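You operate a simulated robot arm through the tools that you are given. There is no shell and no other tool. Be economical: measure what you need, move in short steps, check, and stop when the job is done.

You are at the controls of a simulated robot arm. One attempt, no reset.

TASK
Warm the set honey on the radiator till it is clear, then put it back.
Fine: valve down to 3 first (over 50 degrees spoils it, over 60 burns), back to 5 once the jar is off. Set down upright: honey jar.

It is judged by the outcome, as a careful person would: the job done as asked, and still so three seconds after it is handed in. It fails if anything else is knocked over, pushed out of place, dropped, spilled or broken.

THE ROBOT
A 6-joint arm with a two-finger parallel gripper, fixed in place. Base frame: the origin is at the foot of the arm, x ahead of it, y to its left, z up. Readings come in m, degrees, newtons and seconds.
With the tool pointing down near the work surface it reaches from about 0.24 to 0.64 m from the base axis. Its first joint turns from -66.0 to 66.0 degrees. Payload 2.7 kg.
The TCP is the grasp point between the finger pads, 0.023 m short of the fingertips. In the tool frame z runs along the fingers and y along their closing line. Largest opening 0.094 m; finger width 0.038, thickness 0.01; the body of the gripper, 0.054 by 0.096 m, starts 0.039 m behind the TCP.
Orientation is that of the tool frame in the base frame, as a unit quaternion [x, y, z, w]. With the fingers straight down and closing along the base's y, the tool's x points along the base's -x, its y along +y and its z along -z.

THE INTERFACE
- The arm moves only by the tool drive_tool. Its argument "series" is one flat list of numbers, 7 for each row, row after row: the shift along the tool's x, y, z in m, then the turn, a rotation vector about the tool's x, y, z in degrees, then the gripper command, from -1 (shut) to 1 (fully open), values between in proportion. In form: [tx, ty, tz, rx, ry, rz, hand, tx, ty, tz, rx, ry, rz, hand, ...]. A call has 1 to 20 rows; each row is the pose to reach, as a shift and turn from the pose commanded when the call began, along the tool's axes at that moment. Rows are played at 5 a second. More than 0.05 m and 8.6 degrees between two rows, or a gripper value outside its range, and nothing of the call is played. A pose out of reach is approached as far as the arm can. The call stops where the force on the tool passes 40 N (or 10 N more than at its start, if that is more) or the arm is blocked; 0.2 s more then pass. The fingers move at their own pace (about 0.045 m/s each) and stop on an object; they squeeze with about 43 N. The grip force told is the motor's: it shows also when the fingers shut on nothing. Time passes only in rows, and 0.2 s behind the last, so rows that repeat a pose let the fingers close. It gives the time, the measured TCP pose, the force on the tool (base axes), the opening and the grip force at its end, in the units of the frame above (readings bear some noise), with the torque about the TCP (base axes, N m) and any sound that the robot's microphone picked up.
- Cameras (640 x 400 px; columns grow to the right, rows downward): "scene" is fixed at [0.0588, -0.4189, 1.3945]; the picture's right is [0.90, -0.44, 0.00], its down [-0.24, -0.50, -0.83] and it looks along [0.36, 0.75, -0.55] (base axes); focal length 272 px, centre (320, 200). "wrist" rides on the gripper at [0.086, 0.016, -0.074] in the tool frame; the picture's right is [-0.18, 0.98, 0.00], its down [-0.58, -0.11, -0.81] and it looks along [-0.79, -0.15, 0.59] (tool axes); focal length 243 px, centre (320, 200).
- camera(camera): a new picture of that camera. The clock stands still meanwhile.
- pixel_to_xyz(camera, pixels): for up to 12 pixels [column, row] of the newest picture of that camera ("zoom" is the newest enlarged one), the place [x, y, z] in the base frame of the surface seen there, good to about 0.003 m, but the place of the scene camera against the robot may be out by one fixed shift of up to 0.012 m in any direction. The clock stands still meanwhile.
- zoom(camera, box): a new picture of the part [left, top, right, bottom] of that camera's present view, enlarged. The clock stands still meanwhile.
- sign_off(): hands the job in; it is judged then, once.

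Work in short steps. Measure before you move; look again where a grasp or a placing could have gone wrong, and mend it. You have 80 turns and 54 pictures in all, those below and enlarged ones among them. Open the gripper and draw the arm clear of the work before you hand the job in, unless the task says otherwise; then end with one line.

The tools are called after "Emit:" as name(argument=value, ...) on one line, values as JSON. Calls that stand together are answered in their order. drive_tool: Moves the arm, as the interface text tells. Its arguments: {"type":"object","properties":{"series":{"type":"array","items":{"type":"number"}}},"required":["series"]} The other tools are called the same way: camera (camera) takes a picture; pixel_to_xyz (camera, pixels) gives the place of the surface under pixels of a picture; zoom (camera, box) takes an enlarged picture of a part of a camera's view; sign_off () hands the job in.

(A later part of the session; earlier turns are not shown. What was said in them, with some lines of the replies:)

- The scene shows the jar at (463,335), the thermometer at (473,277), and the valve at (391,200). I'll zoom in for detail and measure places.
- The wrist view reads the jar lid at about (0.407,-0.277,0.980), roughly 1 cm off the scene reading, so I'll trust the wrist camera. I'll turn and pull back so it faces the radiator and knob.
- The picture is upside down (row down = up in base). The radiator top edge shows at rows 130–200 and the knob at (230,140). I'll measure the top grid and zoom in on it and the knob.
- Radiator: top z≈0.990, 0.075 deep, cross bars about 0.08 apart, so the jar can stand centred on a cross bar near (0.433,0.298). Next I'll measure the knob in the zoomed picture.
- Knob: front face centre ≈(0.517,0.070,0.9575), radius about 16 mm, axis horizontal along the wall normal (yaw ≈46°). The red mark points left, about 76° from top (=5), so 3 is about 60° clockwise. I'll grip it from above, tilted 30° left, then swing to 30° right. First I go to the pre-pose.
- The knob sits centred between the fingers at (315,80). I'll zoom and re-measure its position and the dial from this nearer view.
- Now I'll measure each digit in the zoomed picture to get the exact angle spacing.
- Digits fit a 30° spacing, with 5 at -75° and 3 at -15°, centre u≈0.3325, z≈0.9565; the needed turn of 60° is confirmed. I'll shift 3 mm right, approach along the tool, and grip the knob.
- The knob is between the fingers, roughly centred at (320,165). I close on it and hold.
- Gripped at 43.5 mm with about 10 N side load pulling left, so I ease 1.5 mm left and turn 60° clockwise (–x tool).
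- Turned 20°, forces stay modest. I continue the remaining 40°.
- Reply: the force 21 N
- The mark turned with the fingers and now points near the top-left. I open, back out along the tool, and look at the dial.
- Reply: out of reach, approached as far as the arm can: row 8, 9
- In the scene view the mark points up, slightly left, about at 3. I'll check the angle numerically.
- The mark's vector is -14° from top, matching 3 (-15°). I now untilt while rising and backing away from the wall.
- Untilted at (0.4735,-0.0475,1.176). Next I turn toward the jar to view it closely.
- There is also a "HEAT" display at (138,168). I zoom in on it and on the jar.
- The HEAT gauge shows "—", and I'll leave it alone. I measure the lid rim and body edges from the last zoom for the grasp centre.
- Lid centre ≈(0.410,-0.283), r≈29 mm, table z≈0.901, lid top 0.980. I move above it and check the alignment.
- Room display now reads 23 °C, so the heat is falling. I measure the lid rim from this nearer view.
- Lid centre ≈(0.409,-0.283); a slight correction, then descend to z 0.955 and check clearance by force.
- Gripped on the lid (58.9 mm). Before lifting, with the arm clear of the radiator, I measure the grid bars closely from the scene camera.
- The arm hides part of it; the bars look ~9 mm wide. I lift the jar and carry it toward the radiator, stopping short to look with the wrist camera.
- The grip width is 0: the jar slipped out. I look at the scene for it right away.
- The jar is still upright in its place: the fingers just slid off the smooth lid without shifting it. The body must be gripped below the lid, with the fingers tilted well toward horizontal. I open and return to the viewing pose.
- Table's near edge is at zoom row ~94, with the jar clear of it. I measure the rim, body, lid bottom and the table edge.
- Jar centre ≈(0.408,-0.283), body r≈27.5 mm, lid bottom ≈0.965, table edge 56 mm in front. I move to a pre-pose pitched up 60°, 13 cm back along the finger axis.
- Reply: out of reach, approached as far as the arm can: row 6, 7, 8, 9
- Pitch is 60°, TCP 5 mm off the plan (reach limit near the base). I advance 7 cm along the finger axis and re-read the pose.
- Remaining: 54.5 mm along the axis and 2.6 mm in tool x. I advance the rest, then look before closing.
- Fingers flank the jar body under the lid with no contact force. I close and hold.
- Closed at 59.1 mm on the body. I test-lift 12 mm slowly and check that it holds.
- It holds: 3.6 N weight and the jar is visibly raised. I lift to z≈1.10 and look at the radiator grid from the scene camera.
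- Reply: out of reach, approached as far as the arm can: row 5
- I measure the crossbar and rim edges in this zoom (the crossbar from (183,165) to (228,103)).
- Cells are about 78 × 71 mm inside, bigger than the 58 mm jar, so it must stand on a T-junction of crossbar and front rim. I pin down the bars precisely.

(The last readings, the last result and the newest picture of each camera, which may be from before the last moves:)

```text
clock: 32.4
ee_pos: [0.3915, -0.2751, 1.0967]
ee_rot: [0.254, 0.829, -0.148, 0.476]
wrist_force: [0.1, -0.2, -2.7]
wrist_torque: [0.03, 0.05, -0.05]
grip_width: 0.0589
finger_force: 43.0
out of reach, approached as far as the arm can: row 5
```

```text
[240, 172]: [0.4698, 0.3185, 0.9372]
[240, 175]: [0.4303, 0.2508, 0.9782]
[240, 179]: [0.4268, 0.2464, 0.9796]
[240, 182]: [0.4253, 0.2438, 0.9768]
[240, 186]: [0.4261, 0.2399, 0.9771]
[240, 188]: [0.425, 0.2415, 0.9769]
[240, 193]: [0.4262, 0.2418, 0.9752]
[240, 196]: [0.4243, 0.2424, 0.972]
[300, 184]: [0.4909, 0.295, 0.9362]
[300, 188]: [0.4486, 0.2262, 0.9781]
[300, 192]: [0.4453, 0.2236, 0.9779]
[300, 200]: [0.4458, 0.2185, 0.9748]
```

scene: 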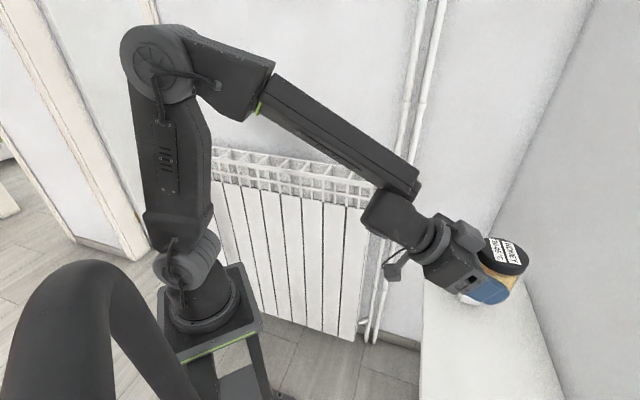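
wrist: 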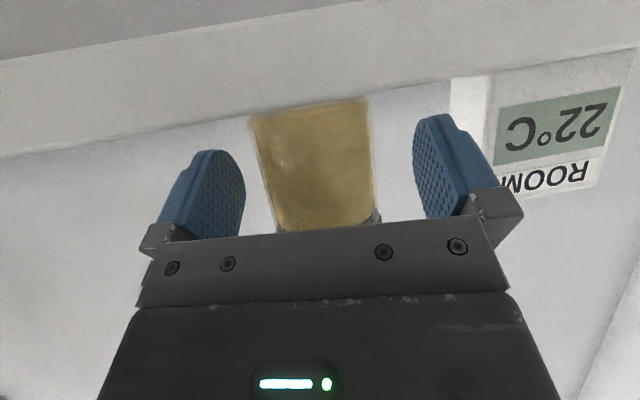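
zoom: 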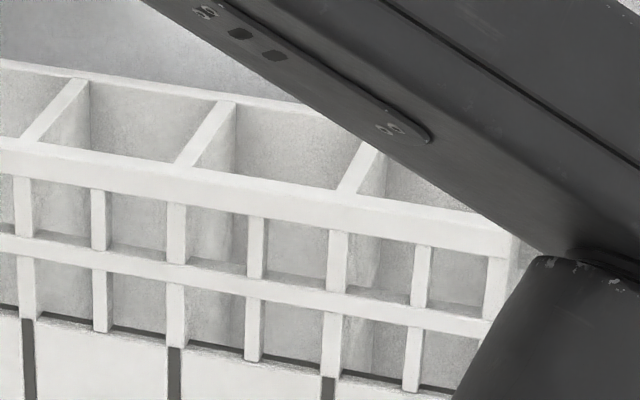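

Crossbar at u≈0.1145, front rim n≈0.471–0.480, top z≈0.990, so the jar axis goes to (0.422,0.279) over the T-junction, meaning TCP (0.412,0.268). I swing the jar there on an arc at TCP z≈1.07–1.10.

Emit:
drive_tool(series=[0.002, 0.0407, 0.0012, -4.98, 0, -2.88, -1, 0.0057, 0.0813, -0.0007, -9.97, 0, -5.76, -1, 0.0112, 0.1216, -0.0056, -14.95, 0, -8.63, -1, 0.0184, 0.1612, -0.0135, -19.94, 0, -11.51, -1, 0.0273, 0.1999, -0.0243, -24.92, 0, -14.39, -1, 0.0378, 0.2374, -0.0379, -29.9, 0, -17.27, -1, 0.0499, 0.2732, -0.0542, -34.89, 0, -20.15, -1, 0.0634, 0.3074, -0.0731, -39.87, 0, -23.02, -1, 0.0785, 0.3396, -0.0945, -44.86, 0, -25.9, -1, 0.0948, 0.3694, -0.1182, -49.84, 0, -28.78, -1, 0.1124, 0.3969, -0.144, -54.82, 0, -31.66, -1, 0.1312, 0.4214, -0.172, -59.81, 0, -34.54, -1, 0.151, 0.4432, -0.2017, -64.79, 0, -37.41, -1, 0.1716, 0.4619, -0.2327, -69.78, 0, -40.29, -1, 0.1716, 0.4619, -0.2327, -69.78, 0, -40.29, -1])

Emit:
camera(camera="scene")

```text
clock: 35.6
ee_pos: [0.4169, 0.2715, 1.0696]
ee_rot: [-0.343, 0.795, 0.198, 0.459]
wrist_force: [-0.6, 0.0, -2.7]
wrist_torque: [-0.05, 0.01, -0.01]
grip_width: 0.059
finger_force: 43.0
```

```text
16 pictures are left
```

scene: 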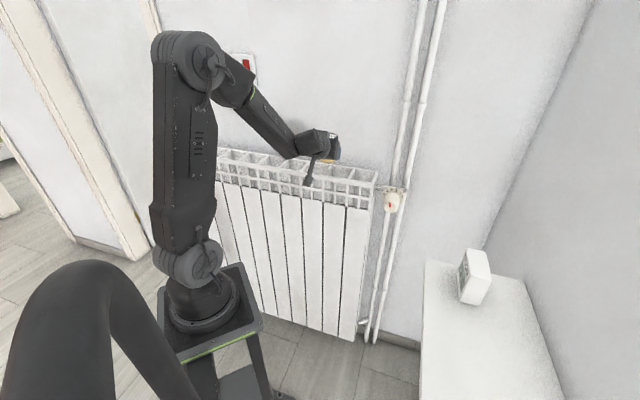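

Holding over the radiator. I correct 5.5 mm back, let a few seconds pass for the radiator to cool, then check the grip/jar and the room display.

Emit:
drive_tool(series=[0.0028, 0.001, -0.0048, 0, 0, 0, -1, 0.0028, 0.001, -0.0048, 0, 0, 0, -1, 0.0028, 0.001, -0.0048, 0, 0, 0, -1, 0.0028, 0.001, -0.0048, 0, 0, 0, -1, 0.0028, 0.001, -0.0048, 0, 0, 0, -1, 0.0028, 0.001, -0.0048, 0, 0, 0, -1, 0.0028, 0.001, -0.0048, 0, 0, 0, -1, 0.0028, 0.001, -0.0048, 0, 0, 0, -1, 0.0028, 0.001, -0.0048, 0, 0, 0, -1, 0.0028, 0.001, -0.0048, 0, 0, 0, -1, 0.0028, 0.001, -0.0048, 0, 0, 0, -1, 0.0028, 0.001, -0.0048, 0, 0, 0, -1, 0.0028, 0.001, -0.0048, 0, 0, 0, -1, 0.0028, 0.001, -0.0048, 0, 0, 0, -1, 0.0028, 0.001, -0.0048, 0, 0, 0, -1, 0.0028, 0.001, -0.0048, 0, 0, 0, -1, 0.0028, 0.001, -0.0048, 0, 0, 0, -1, 0.0028, 0.001, -0.0048, 0, 0, 0, -1, 0.0028, 0.001, -0.0048, 0, 0, 0, -1, 0.0028, 0.001, -0.0048, 0, 0, 0, -1])

Emit:
zoom(camera="scene", box=[290, 120, 370, 200])

Emit:
zoom(camera="scene", box=[450, 245, 500, 305])

```text
clock: 39.8
ee_pos: [0.4121, 0.2676, 1.0675]
ee_rot: [-0.343, 0.795, 0.198, 0.459]
wrist_force: [0.7, 0.6, -3.3]
wrist_torque: [-0.03, 0.02, -0.03]
grip_width: 0.0588
finger_force: 42.7
```

```text
5.00 times, centred on (330, 160) of scene
```

zoom: 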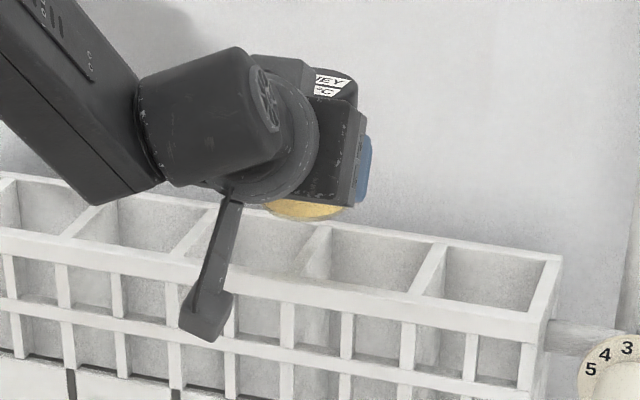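

```text
6.67 times, centred on (475, 275) of scene
```

zoom: 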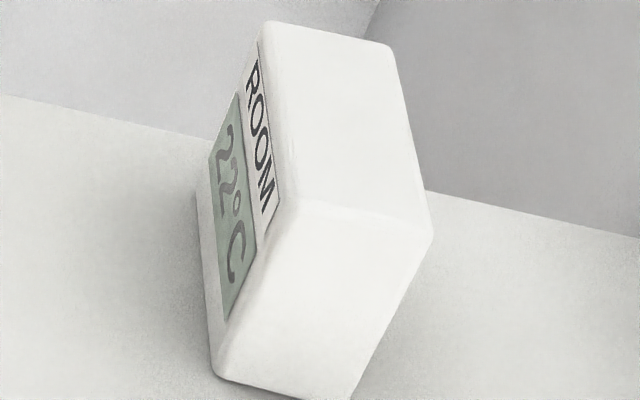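

Room steady at 22 °C, so the heat has settled at setting 3. The jar hangs level over the crossbar (310,250 in the zoom). I lower to about 5 mm above contact.

Emit:
drive_tool(series=[0.0104, 0, 0.006, 0, 0, 0, -1, 0.0208, 0, 0.012, 0, 0, 0, -1, 0.0312, 0, 0.018, 0, 0, 0, -1, 0.0312, 0, 0.018, 0, 0, 0, -1])

Emit:
zoom(camera="scene", box=[290, 120, 370, 200])

```text
clock: 40.8
ee_pos: [0.4104, 0.2671, 1.0332]
ee_rot: [-0.343, 0.796, 0.197, 0.459]
wrist_force: [-0.5, 0.0, -3.3]
wrist_torque: [-0.01, 0.05, 0.03]
grip_width: 0.0588
finger_force: 42.9
```

```text
5.00 times, centred on (330, 160) of scene
```

zoom: 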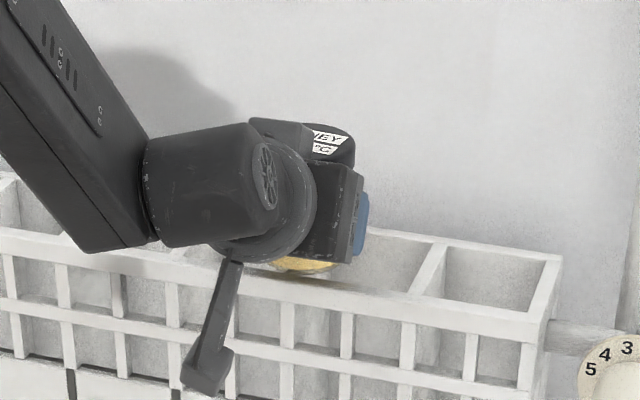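

No contact yet, and the jar's front bottom edge sits by the rim. I lower in 1.5 mm rows, reading the force.

Emit:
drive_tool(series=[0.0013, 0, 0.00075, 0, 0, 0, -1, 0.0026, 0, 0.0015, 0, 0, 0, -1, 0.0039, 0, 0.00225, 0, 0, 0, -1, 0.0039, 0, 0.00225, 0, 0, 0, -1])

```text
clock: 41.8
ee_pos: [0.4101, 0.2659, 1.0286]
ee_rot: [-0.343, 0.796, 0.198, 0.459]
wrist_force: [0.7, 0.6, -2.9]
wrist_torque: [-0.05, 0.03, 0.01]
grip_width: 0.0587
finger_force: 43.1
```

Emit:
drive_tool(series=[0.0009, 0, 0.0005, 0, 0, 0, -1, 0.0017, 0, 0.001, 0, 0, 0, -1, 0.0017, 0, 0.001, 0, 0, 0, -1])

```text
clock: 42.6
ee_pos: [0.4099, 0.2663, 1.0257]
ee_rot: [-0.342, 0.795, 0.198, 0.46]
wrist_force: [-0.7, 0.6, 0.9]
wrist_torque: [0.03, 0.1, 0.05]
grip_width: 0.0591
finger_force: 42.6
```

Weight is now carried by the radiator (+0.9 N). I press another ~0.5 mm, keep a safe hold, wait 3 s, and watch the honey with the wrist camera.

Emit:
drive_tool(series=[0.0004, 0, 0.0003, 0, 0, 0, -1, 0.0004, 0, 0.0003, 0, 0, 0, -1, 0.0004, 0, 0.0003, 0, 0, 0, -1, 0.0004, 0, 0.0003, 0, 0, 0, -1, 0.0004, 0, 0.0003, 0, 0, 0, -1, 0.0004, 0, 0.0003, 0, 0, 0, -1, 0.0004, 0, 0.0003, 0, 0, 0, -1, 0.0004, 0, 0.0003, 0, 0, 0, -1, 0.0004, 0, 0.0003, 0, 0, 0, -1, 0.0004, 0, 0.0003, 0, 0, 0, -1, 0.0004, 0, 0.0003, 0, 0, 0, -1, 0.0004, 0, 0.0003, 0, 0, 0, -1, 0.0004, 0, 0.0003, 0, 0, 0, -1, 0.0004, 0, 0.0003, 0, 0, 0, -1, 0.0004, 0, 0.0003, 0, 0, 0, -1])

Emit:
camera(camera="wrist")

```text
clock: 45.8
ee_pos: [0.4109, 0.2668, 1.0262]
ee_rot: [-0.343, 0.794, 0.199, 0.461]
wrist_force: [-0.5, -0.3, 19.8]
wrist_torque: [-0.03, 0.2, 0.03]
grip_width: 0.0589
finger_force: 42.7
```

```text
12 pictures are left
```

wrist: 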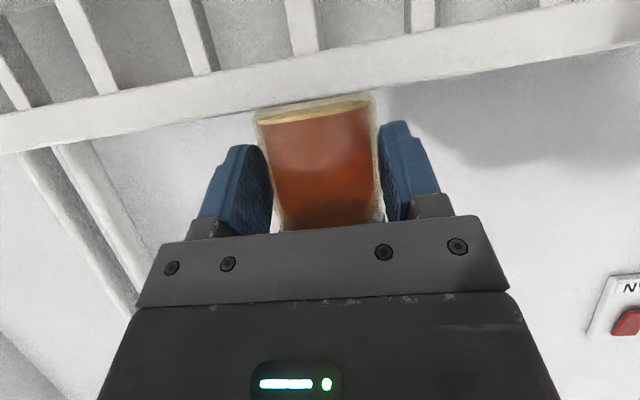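

The honey has already turned amber with only a thin pale layer at the bottom (row ~115). The clock is stopped, so I zoom in to judge.

Emit:
zoom(camera="wrist", box=[230, 80, 400, 240])

```text
2.50 times, centred on (315, 160) of wrist
```

zoom: 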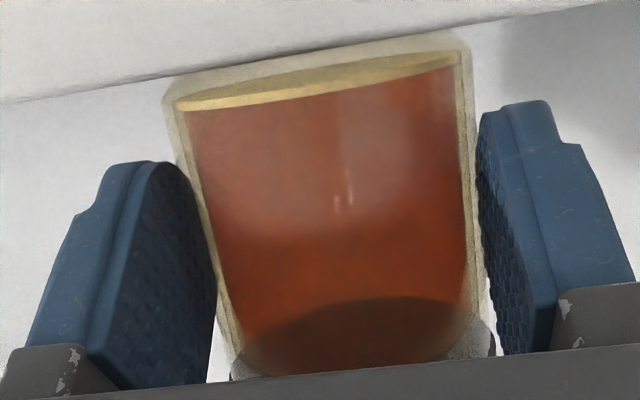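

The lid's dark underside shows through the honey, so it is close to clear, with a faint pale disc left at the bottom. I wait 2 s more with lighter pressure and compare.

Emit:
drive_tool(series=[-0.0004, 0, -0.0002, 0, 0, 0, -1, -0.0004, 0, -0.0002, 0, 0, 0, -1, -0.0004, 0, -0.0002, 0, 0, 0, -1, -0.0004, 0, -0.0002, 0, 0, 0, -1, -0.0004, 0, -0.0002, 0, 0, 0, -1, -0.0004, 0, -0.0002, 0, 0, 0, -1, -0.0004, 0, -0.0002, 0, 0, 0, -1, -0.0004, 0, -0.0002, 0, 0, 0, -1, -0.0004, 0, -0.0002, 0, 0, 0, -1])

Emit:
zoom(camera="wrist", box=[230, 80, 400, 240])

```text
clock: 47.8
ee_pos: [0.41, 0.267, 1.0258]
ee_rot: [-0.342, 0.795, 0.197, 0.46]
wrist_force: [-2.3, -1.2, 18.7]
wrist_torque: [0.18, -0.08, 0.06]
grip_width: 0.0589
finger_force: 43.2
```

```text
2.50 times, centred on (315, 160) of wrist
```

zoom: 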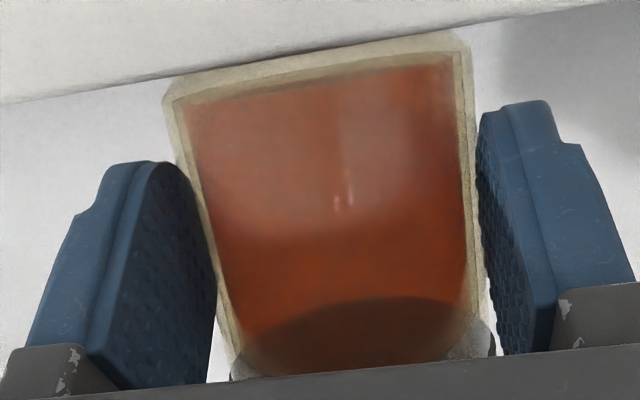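

The pale layer is gone: the honey is now fully clear. I lift it off at once and swing it back along the reverse arc above its place on the table.

Emit:
drive_tool(series=[-0.026, 0, -0.015, 0, 0, 0, -1, -0.052, 0, -0.03, 0, 0, 0, -1, -0.046, -0.0396, -0.0404, 5.0, 0, 2.88, -1, -0.0383, -0.0779, -0.0537, 9.99, 0, 5.77, -1, -0.0291, -0.1147, -0.0697, 14.99, 0, 8.65, -1, -0.0184, -0.15, -0.0883, 19.98, 0, 11.54, -1, -0.0062, -0.183, -0.1093, 24.98, 0, 14.42, -1, 0.0074, -0.214, -0.1328, 29.98, 0, 17.31, -1, 0.0221, -0.2425, -0.1583, 34.97, 0, 20.19, -1, 0.038, -0.2683, -0.1858, 39.97, 0, 23.08, -1, 0.0549, -0.2914, -0.2152, 44.96, 0, 25.96, -1, 0.0727, -0.3114, -0.2459, 49.96, 0, 28.85, -1, 0.0912, -0.3285, -0.2779, 54.96, 0, 31.73, -1, 0.1104, -0.3423, -0.3113, 59.95, 0, 34.62, -1, 0.13, -0.3528, -0.3451, 64.95, 0, 37.5, -1, 0.1501, -0.3598, -0.38, 69.94, 0, 40.39, -1, 0.1501, -0.3598, -0.38, 69.94, 0, 40.39, -1])

Emit:
camera(camera="scene")

```text
clock: 51.4
ee_pos: [0.3946, -0.2761, 1.0862]
ee_rot: [0.255, 0.827, -0.148, 0.478]
wrist_force: [0.2, 0.0, -2.5]
wrist_torque: [0.07, 0.04, -0.04]
grip_width: 0.0588
finger_force: 43.5
```

```text
9 pictures are left
```

scene: 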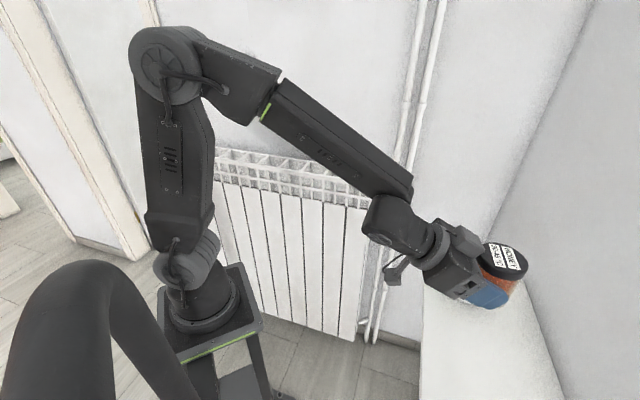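

The jar (amber) is back over its place. I lower to just above the table (TCP z≈0.939).

Emit:
drive_tool(series=[0.026, 0.0012, 0.015, 0, 0, 0, -1, 0.052, 0.0012, 0.03, 0, 0, 0, -1, 0.078, 0.0012, 0.045, 0, 0, 0, -1, 0.104, 0.0012, 0.06, 0, 0, 0, -1, 0.118, 0.0012, 0.068, 0, 0, 0, -1, 0.1255, 0.0012, 0.0725, 0, 0, 0, -1, 0.1255, 0.0012, 0.0725, 0, 0, 0, -1])

```text
clock: 53.0
ee_pos: [0.3957, -0.2742, 0.9407]
ee_rot: [0.255, 0.828, -0.147, 0.478]
wrist_force: [0.2, 0.0, -3.7]
wrist_torque: [0.06, 0.03, -0.01]
grip_width: 0.0591
finger_force: 42.3
```

Not touching yet (−3.7 N). I lower 3 mm more slowly.

Emit:
drive_tool(series=[0.0009, 0, 0.0005, 0, 0, 0, -1, 0.0017, 0, 0.001, 0, 0, 0, -1, 0.0026, 0, 0.0015, 0, 0, 0, -1, 0.0026, 0, 0.0015, 0, 0, 0, -1])

```text
clock: 54.0
ee_pos: [0.3943, -0.2731, 0.937]
ee_rot: [0.255, 0.827, -0.148, 0.478]
wrist_force: [-0.8, -1.0, -2.3]
wrist_torque: [0.0, 0.03, 0.0]
grip_width: 0.059
finger_force: 43.3
```

Emit:
drive_tool(series=[0.0009, 0, 0.0005, 0, 0, 0, -1, 0.0013, 0, 0.00075, 0, 0, 0, -1, 0.0013, 0, 0.00075, 0, 0, 0, -1])

```text
clock: 54.8
ee_pos: [0.3947, -0.2738, 0.9355]
ee_rot: [0.254, 0.828, -0.147, 0.478]
wrist_force: [-0.1, 0.2, -2.3]
wrist_torque: [0.0, 0.01, 0.03]
grip_width: 0.0589
finger_force: 43.2
```

Still mostly hanging; 1 mm more.

Emit:
drive_tool(series=[0.0009, 0, 0.0005, 0, 0, 0, -1, 0.0009, 0, 0.0005, 0, 0, 0, -1])

```text
clock: 55.4
ee_pos: [0.3948, -0.2735, 0.9363]
ee_rot: [0.255, 0.827, -0.148, 0.479]
wrist_force: [-2.4, 0.2, 2.2]
wrist_torque: [0.07, 0.04, 0.04]
grip_width: 0.0589
finger_force: 42.9
```

Contact (+2.2 N). I open, and after the fingers clear, look before retreating.

Emit:
drive_tool(series=[0, 0, 0, 0, 0, 0, 0.3, 0, 0, 0, 0, 0, 0, 0.6, 0, 0, 0, 0, 0, 0, 1, 0, 0, 0, 0, 0, 0, 1, 0, 0, 0, 0, 0, 0, 1])

Emit:
zoom(camera="scene", box=[410, 250, 530, 370])

```text
clock: 56.6
ee_pos: [0.3949, -0.2737, 0.9348]
ee_rot: [0.255, 0.828, -0.147, 0.478]
wrist_force: [0.1, -0.1, 0.8]
wrist_torque: [-0.02, 0.0, -0.01]
grip_width: 0.0939
finger_force: 0.1
```

```text
3.33 times, centred on (470, 310) of scene
```

zoom: 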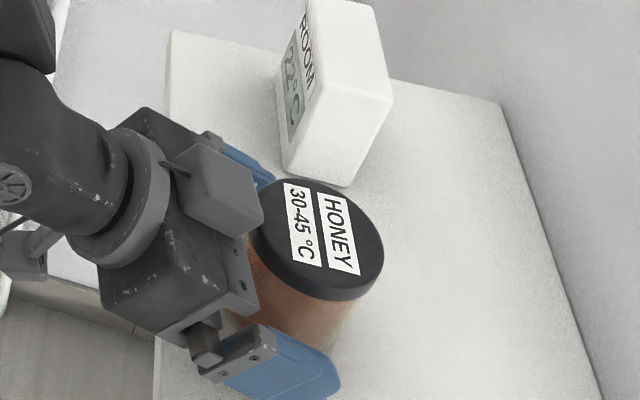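

The jar stands upright in place, fingers free. I back straight out, then rise and turn the tool down again.

Emit:
drive_tool(series=[0, 0, -0.025, 0, 0, 0, 1, 0, 0, -0.05, 0, 0, 0, 1, 0, 0, -0.075, 0, 0, 0, 1, 0, 0, -0.1, 0, 0, 0, 1, -0.0135, 0.0004, -0.1167, 0, 7.5, 0, 1, -0.027, 0.0009, -0.1333, 0, 15, 0, 1, -0.0404, 0.0013, -0.15, 0, 22.5, 0, 1, -0.0539, 0.0018, -0.1667, 0, 30, 0, 1, -0.0674, 0.0022, -0.1833, 0, 37.5, 0, 1, -0.0809, 0.0027, -0.2, 0, 45, 0, 1, -0.0943, 0.0031, -0.2167, 0, 52.5, 0, 1, -0.1078, 0.0036, -0.2333, 0, 60, 0, 1, -0.1078, 0.0036, -0.2333, 0, 60, 0, 1])

Emit:
camera(camera="wrist")

```text
clock: 59.4
ee_pos: [0.2733, -0.1867, 1.1476]
ee_rot: [0.293, 0.956, 0.0, -0.001]
wrist_force: [-0.5, -1.4, -0.2]
wrist_torque: [0.04, 0.02, -0.01]
grip_width: 0.0939
finger_force: 0.0
out of reach, approached as far as the arm can: row 6, 7
```

```text
7 pictures are left
```

wrist: 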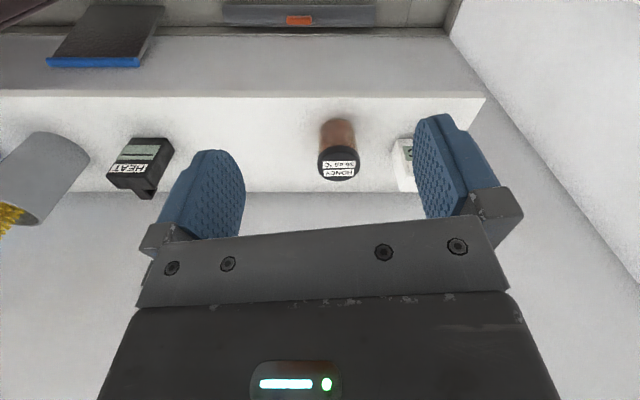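

The jar is back upright at its place. Now the valve: first I turn the tool back toward the wall near the knob at safe height.

Emit:
drive_tool(series=[-0.0067, 0.0235, 0, 0, 0, -8, 1, -0.0134, 0.047, 0, 0, 0, -16, 1, -0.02, 0.0704, 0, 0, 0, -24, 1, -0.0268, 0.0939, 0, 0, 0, -32, 1, -0.0335, 0.1174, 0, 0, 0, -40, 1, -0.04, 0.1409, 0, 0, 0, -48, 1, -0.0468, 0.1644, 0, 0, 0, -56, 1, -0.0535, 0.1878, 0, 0, 0, -64, 1, -0.06, 0.2113, 0, 0, 0, -72, 1, -0.0669, 0.2348, 0, 0, 0, -80.1, 1, -0.0669, 0.2348, 0, 0, 0, -80.1, 1])

```text
clock: 61.8
ee_pos: [0.4611, -0.0302, 1.1449]
ee_rot: [-0.391, 0.92, 0.0, 0.0]
wrist_force: [-0.3, -0.3, 0.1]
wrist_torque: [0.01, 0.03, 0.0]
grip_width: 0.0938
finger_force: 0.0
```

Now to the pre-pose tilted 30° right, 9 cm back from the knob along the finger axis.

Emit:
drive_tool(series=[-0.0218, -0.0033, 0.0185, -5, 0, 0, 1, -0.0435, -0.0065, 0.037, -10, 0, 0, 1, -0.0653, -0.0098, 0.0555, -15, 0, 0, 1, -0.0871, -0.013, 0.074, -20, 0, 0, 1, -0.1088, -0.0163, 0.0925, -25, 0, 0, 1, -0.1306, -0.0195, 0.111, -30, 0, 0, 1, -0.1306, -0.0195, 0.111, -30, 0, 0, 1])

```text
clock: 63.4
ee_pos: [0.5646, 0.0492, 1.0344]
ee_rot: [-0.377, 0.889, 0.239, -0.101]
wrist_force: [-0.2, 0.0, 0.1]
wrist_torque: [0.01, 0.01, 0.04]
grip_width: 0.0937
finger_force: 0.0
```

On target. I advance 9 cm and grip the knob.

Emit:
drive_tool(series=[-0.001, 0, 0.025, 0, 0, 0, 1, -0.001, 0, 0.05, 0, 0, 0, 1, -0.001, 0, 0.07, 0, 0, 0, 1, -0.001, 0, 0.09, 0, 0, 0, 1, -0.001, 0, 0.09, 0, 0, 0, 0.2, -0.001, 0, 0.09, 0, 0, 0, -0.5, -0.001, 0, 0.09, 0, 0, 0, -1, -0.001, 0, 0.09, 0, 0, 0, -1, -0.001, 0, 0.09, 0, 0, 0, -1])

```text
clock: 65.4
ee_pos: [0.5338, 0.0814, 0.9561]
ee_rot: [-0.375, 0.89, 0.238, -0.101]
wrist_force: [9.3, -2.5, -7.0]
wrist_torque: [-0.07, 0.0, -0.94]
grip_width: 0.0434
finger_force: 45.2
```

Gripped at 43.4 mm with low forces. I turn 60° counter-clockwise (+x tool).

Emit:
drive_tool(series=[0, 0, 0, 5, 0, 0, -1, 0, 0, 0, 10, 0, 0, -1, 0, 0, 0, 15, 0, 0, -1, 0, 0, 0, 20, 0, 0, -1, 0, 0, 0, 25, 0, 0, -1, 0, 0, 0, 30, 0, 0, -1, 0, 0, 0, 35, 0, 0, -1, 0, 0, 0, 40, 0, 0, -1, 0, 0, 0, 45, 0, 0, -1, 0, 0, 0, 50, 0, 0, -1, 0, 0, 0, 55, 0, 0, -1, 0, 0, 0, 60, 0, 0, -1, 0, 0, 0, 60, 0, 0, -1])

```text
clock: 68.2
ee_pos: [0.5343, 0.0823, 0.9563]
ee_rot: [-0.376, 0.89, -0.237, 0.102]
wrist_force: [-11.6, 15.9, 3.3]
wrist_torque: [0.13, -0.15, -1.31]
grip_width: 0.0436
finger_force: 45.3
```

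Turned the full 60°. I release, back out along the tool axis, and look at the dial.

Emit:
drive_tool(series=[0, 0, 0, 0, 0, 0, 0, 0, 0, 0, 0, 0, 0, 1, 0, 0, 0, 0, 0, 0, 1, 0, 0, 0, 0, 0, 0, 1, 0, 0, -0.03, 0, 0, 0, 1, 0, 0, -0.06, 0, 0, 0, 1, 0, 0, -0.09, 0, 0, 0, 1, 0, 0, -0.11, 0, 0, 0, 1, 0, 0, -0.11, 0, 0, 0, 1])

Emit:
zoom(camera="scene", box=[350, 160, 430, 230])

```text
clock: 70.2
ee_pos: [0.4948, 0.1184, 1.0512]
ee_rot: [-0.377, 0.889, -0.238, 0.1]
wrist_force: [-0.1, 0.1, -0.5]
wrist_torque: [0.0, 0.02, 0.02]
grip_width: 0.0938
finger_force: 0.0
```

```text
5.71 times, centred on (390, 195) of scene
```

zoom: 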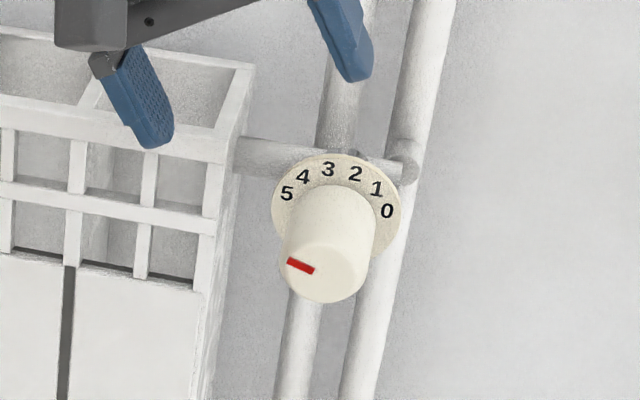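

The mark points left, at 5 by eye. I check its angle numerically.

Emit:
pixel_to_xyz(camera="zoom", pixels=[[290, 263], [312, 270], [291, 265], [311, 268], [289, 262], [313, 271]])

```text
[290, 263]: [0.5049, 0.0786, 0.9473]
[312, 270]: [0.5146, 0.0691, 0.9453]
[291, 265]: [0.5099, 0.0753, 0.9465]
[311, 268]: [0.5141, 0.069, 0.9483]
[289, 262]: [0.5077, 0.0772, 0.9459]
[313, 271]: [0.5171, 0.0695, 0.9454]
```

The angle reads ~80° with noise; I take one tighter zoom to resolve it.

Emit:
zoom(camera="scene", box=[376, 184, 408, 216])

Emit:
camera(camera="wrist")

```text
12.50 times, centred on (392, 200) of scene
```

zoom: 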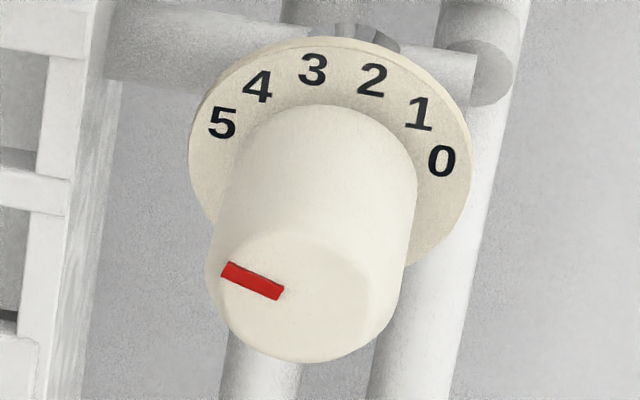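

```text
4 pictures are left
```

wrist: 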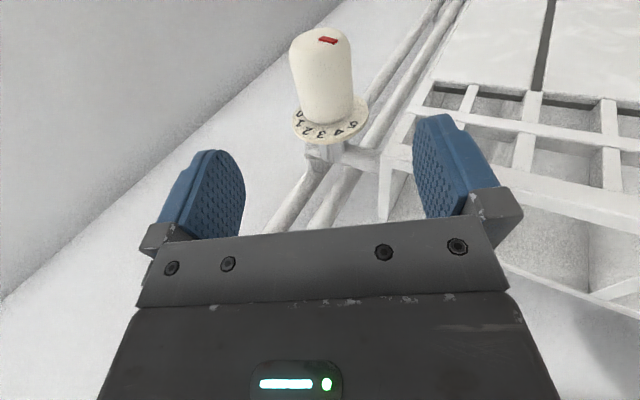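

The mark's slope (0.41) matches the 75° expected for 5 exactly. I draw the arm up and back, then take a last look.

Emit:
drive_tool(series=[0.02, -0.0083, -0.0144, -5, 0, 0, 1, 0.04, -0.0167, -0.0289, -10, 0, 0, 1, 0.06, -0.025, -0.0433, -15, 0, 0, 1, 0.08, -0.0333, -0.0577, -20, 0, 0, 1, 0.1, -0.0417, -0.0722, -25, 0, 0, 1, 0.12, -0.05, -0.0866, -30, 0, 0, 1, 0.12, -0.05, -0.0866, -30, 0, 0, 1])

Emit:
camera(camera="scene")

Emit:
zoom(camera="scene", box=[410, 230, 538, 390])

```text
clock: 71.8
ee_pos: [0.4118, 0.0314, 1.1511]
ee_rot: [-0.391, 0.92, 0.0, 0.0]
wrist_force: [0.2, 0.8, 0.7]
wrist_torque: [-0.04, 0.04, 0.01]
grip_width: 0.0942
finger_force: 0.0
```

```text
3 pictures are left
```

scene: 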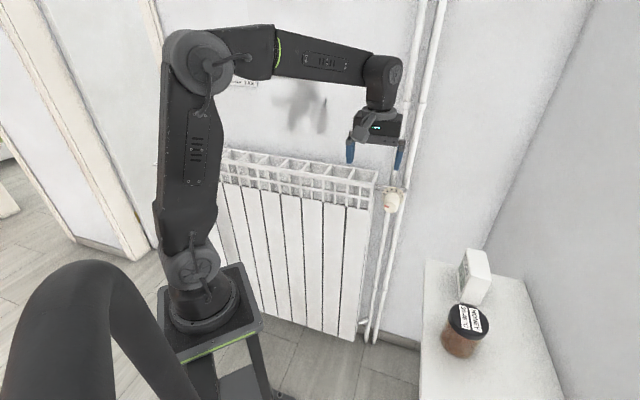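

```text
2.50 times, centred on (474, 310) of scene
```

zoom: 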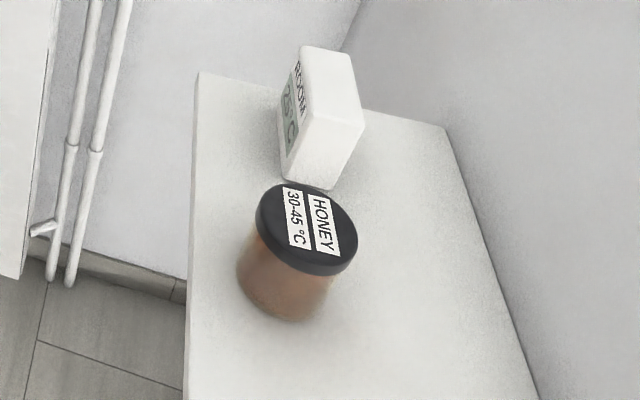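

The jar stands upright in its old place with clear amber honey, the valve is at 5, nothing else has moved, and the arm is clear. I hand the job in.

Emit:
sign_off()

```text
The job is handed in.
```

The honey is clear and the jar is back upright in its place. The valve went down to 3 before warming and is back at 5. I had no jar temperature reading, so I judged the warming by eye, and the first grip slipped off the lid without moving the jar.
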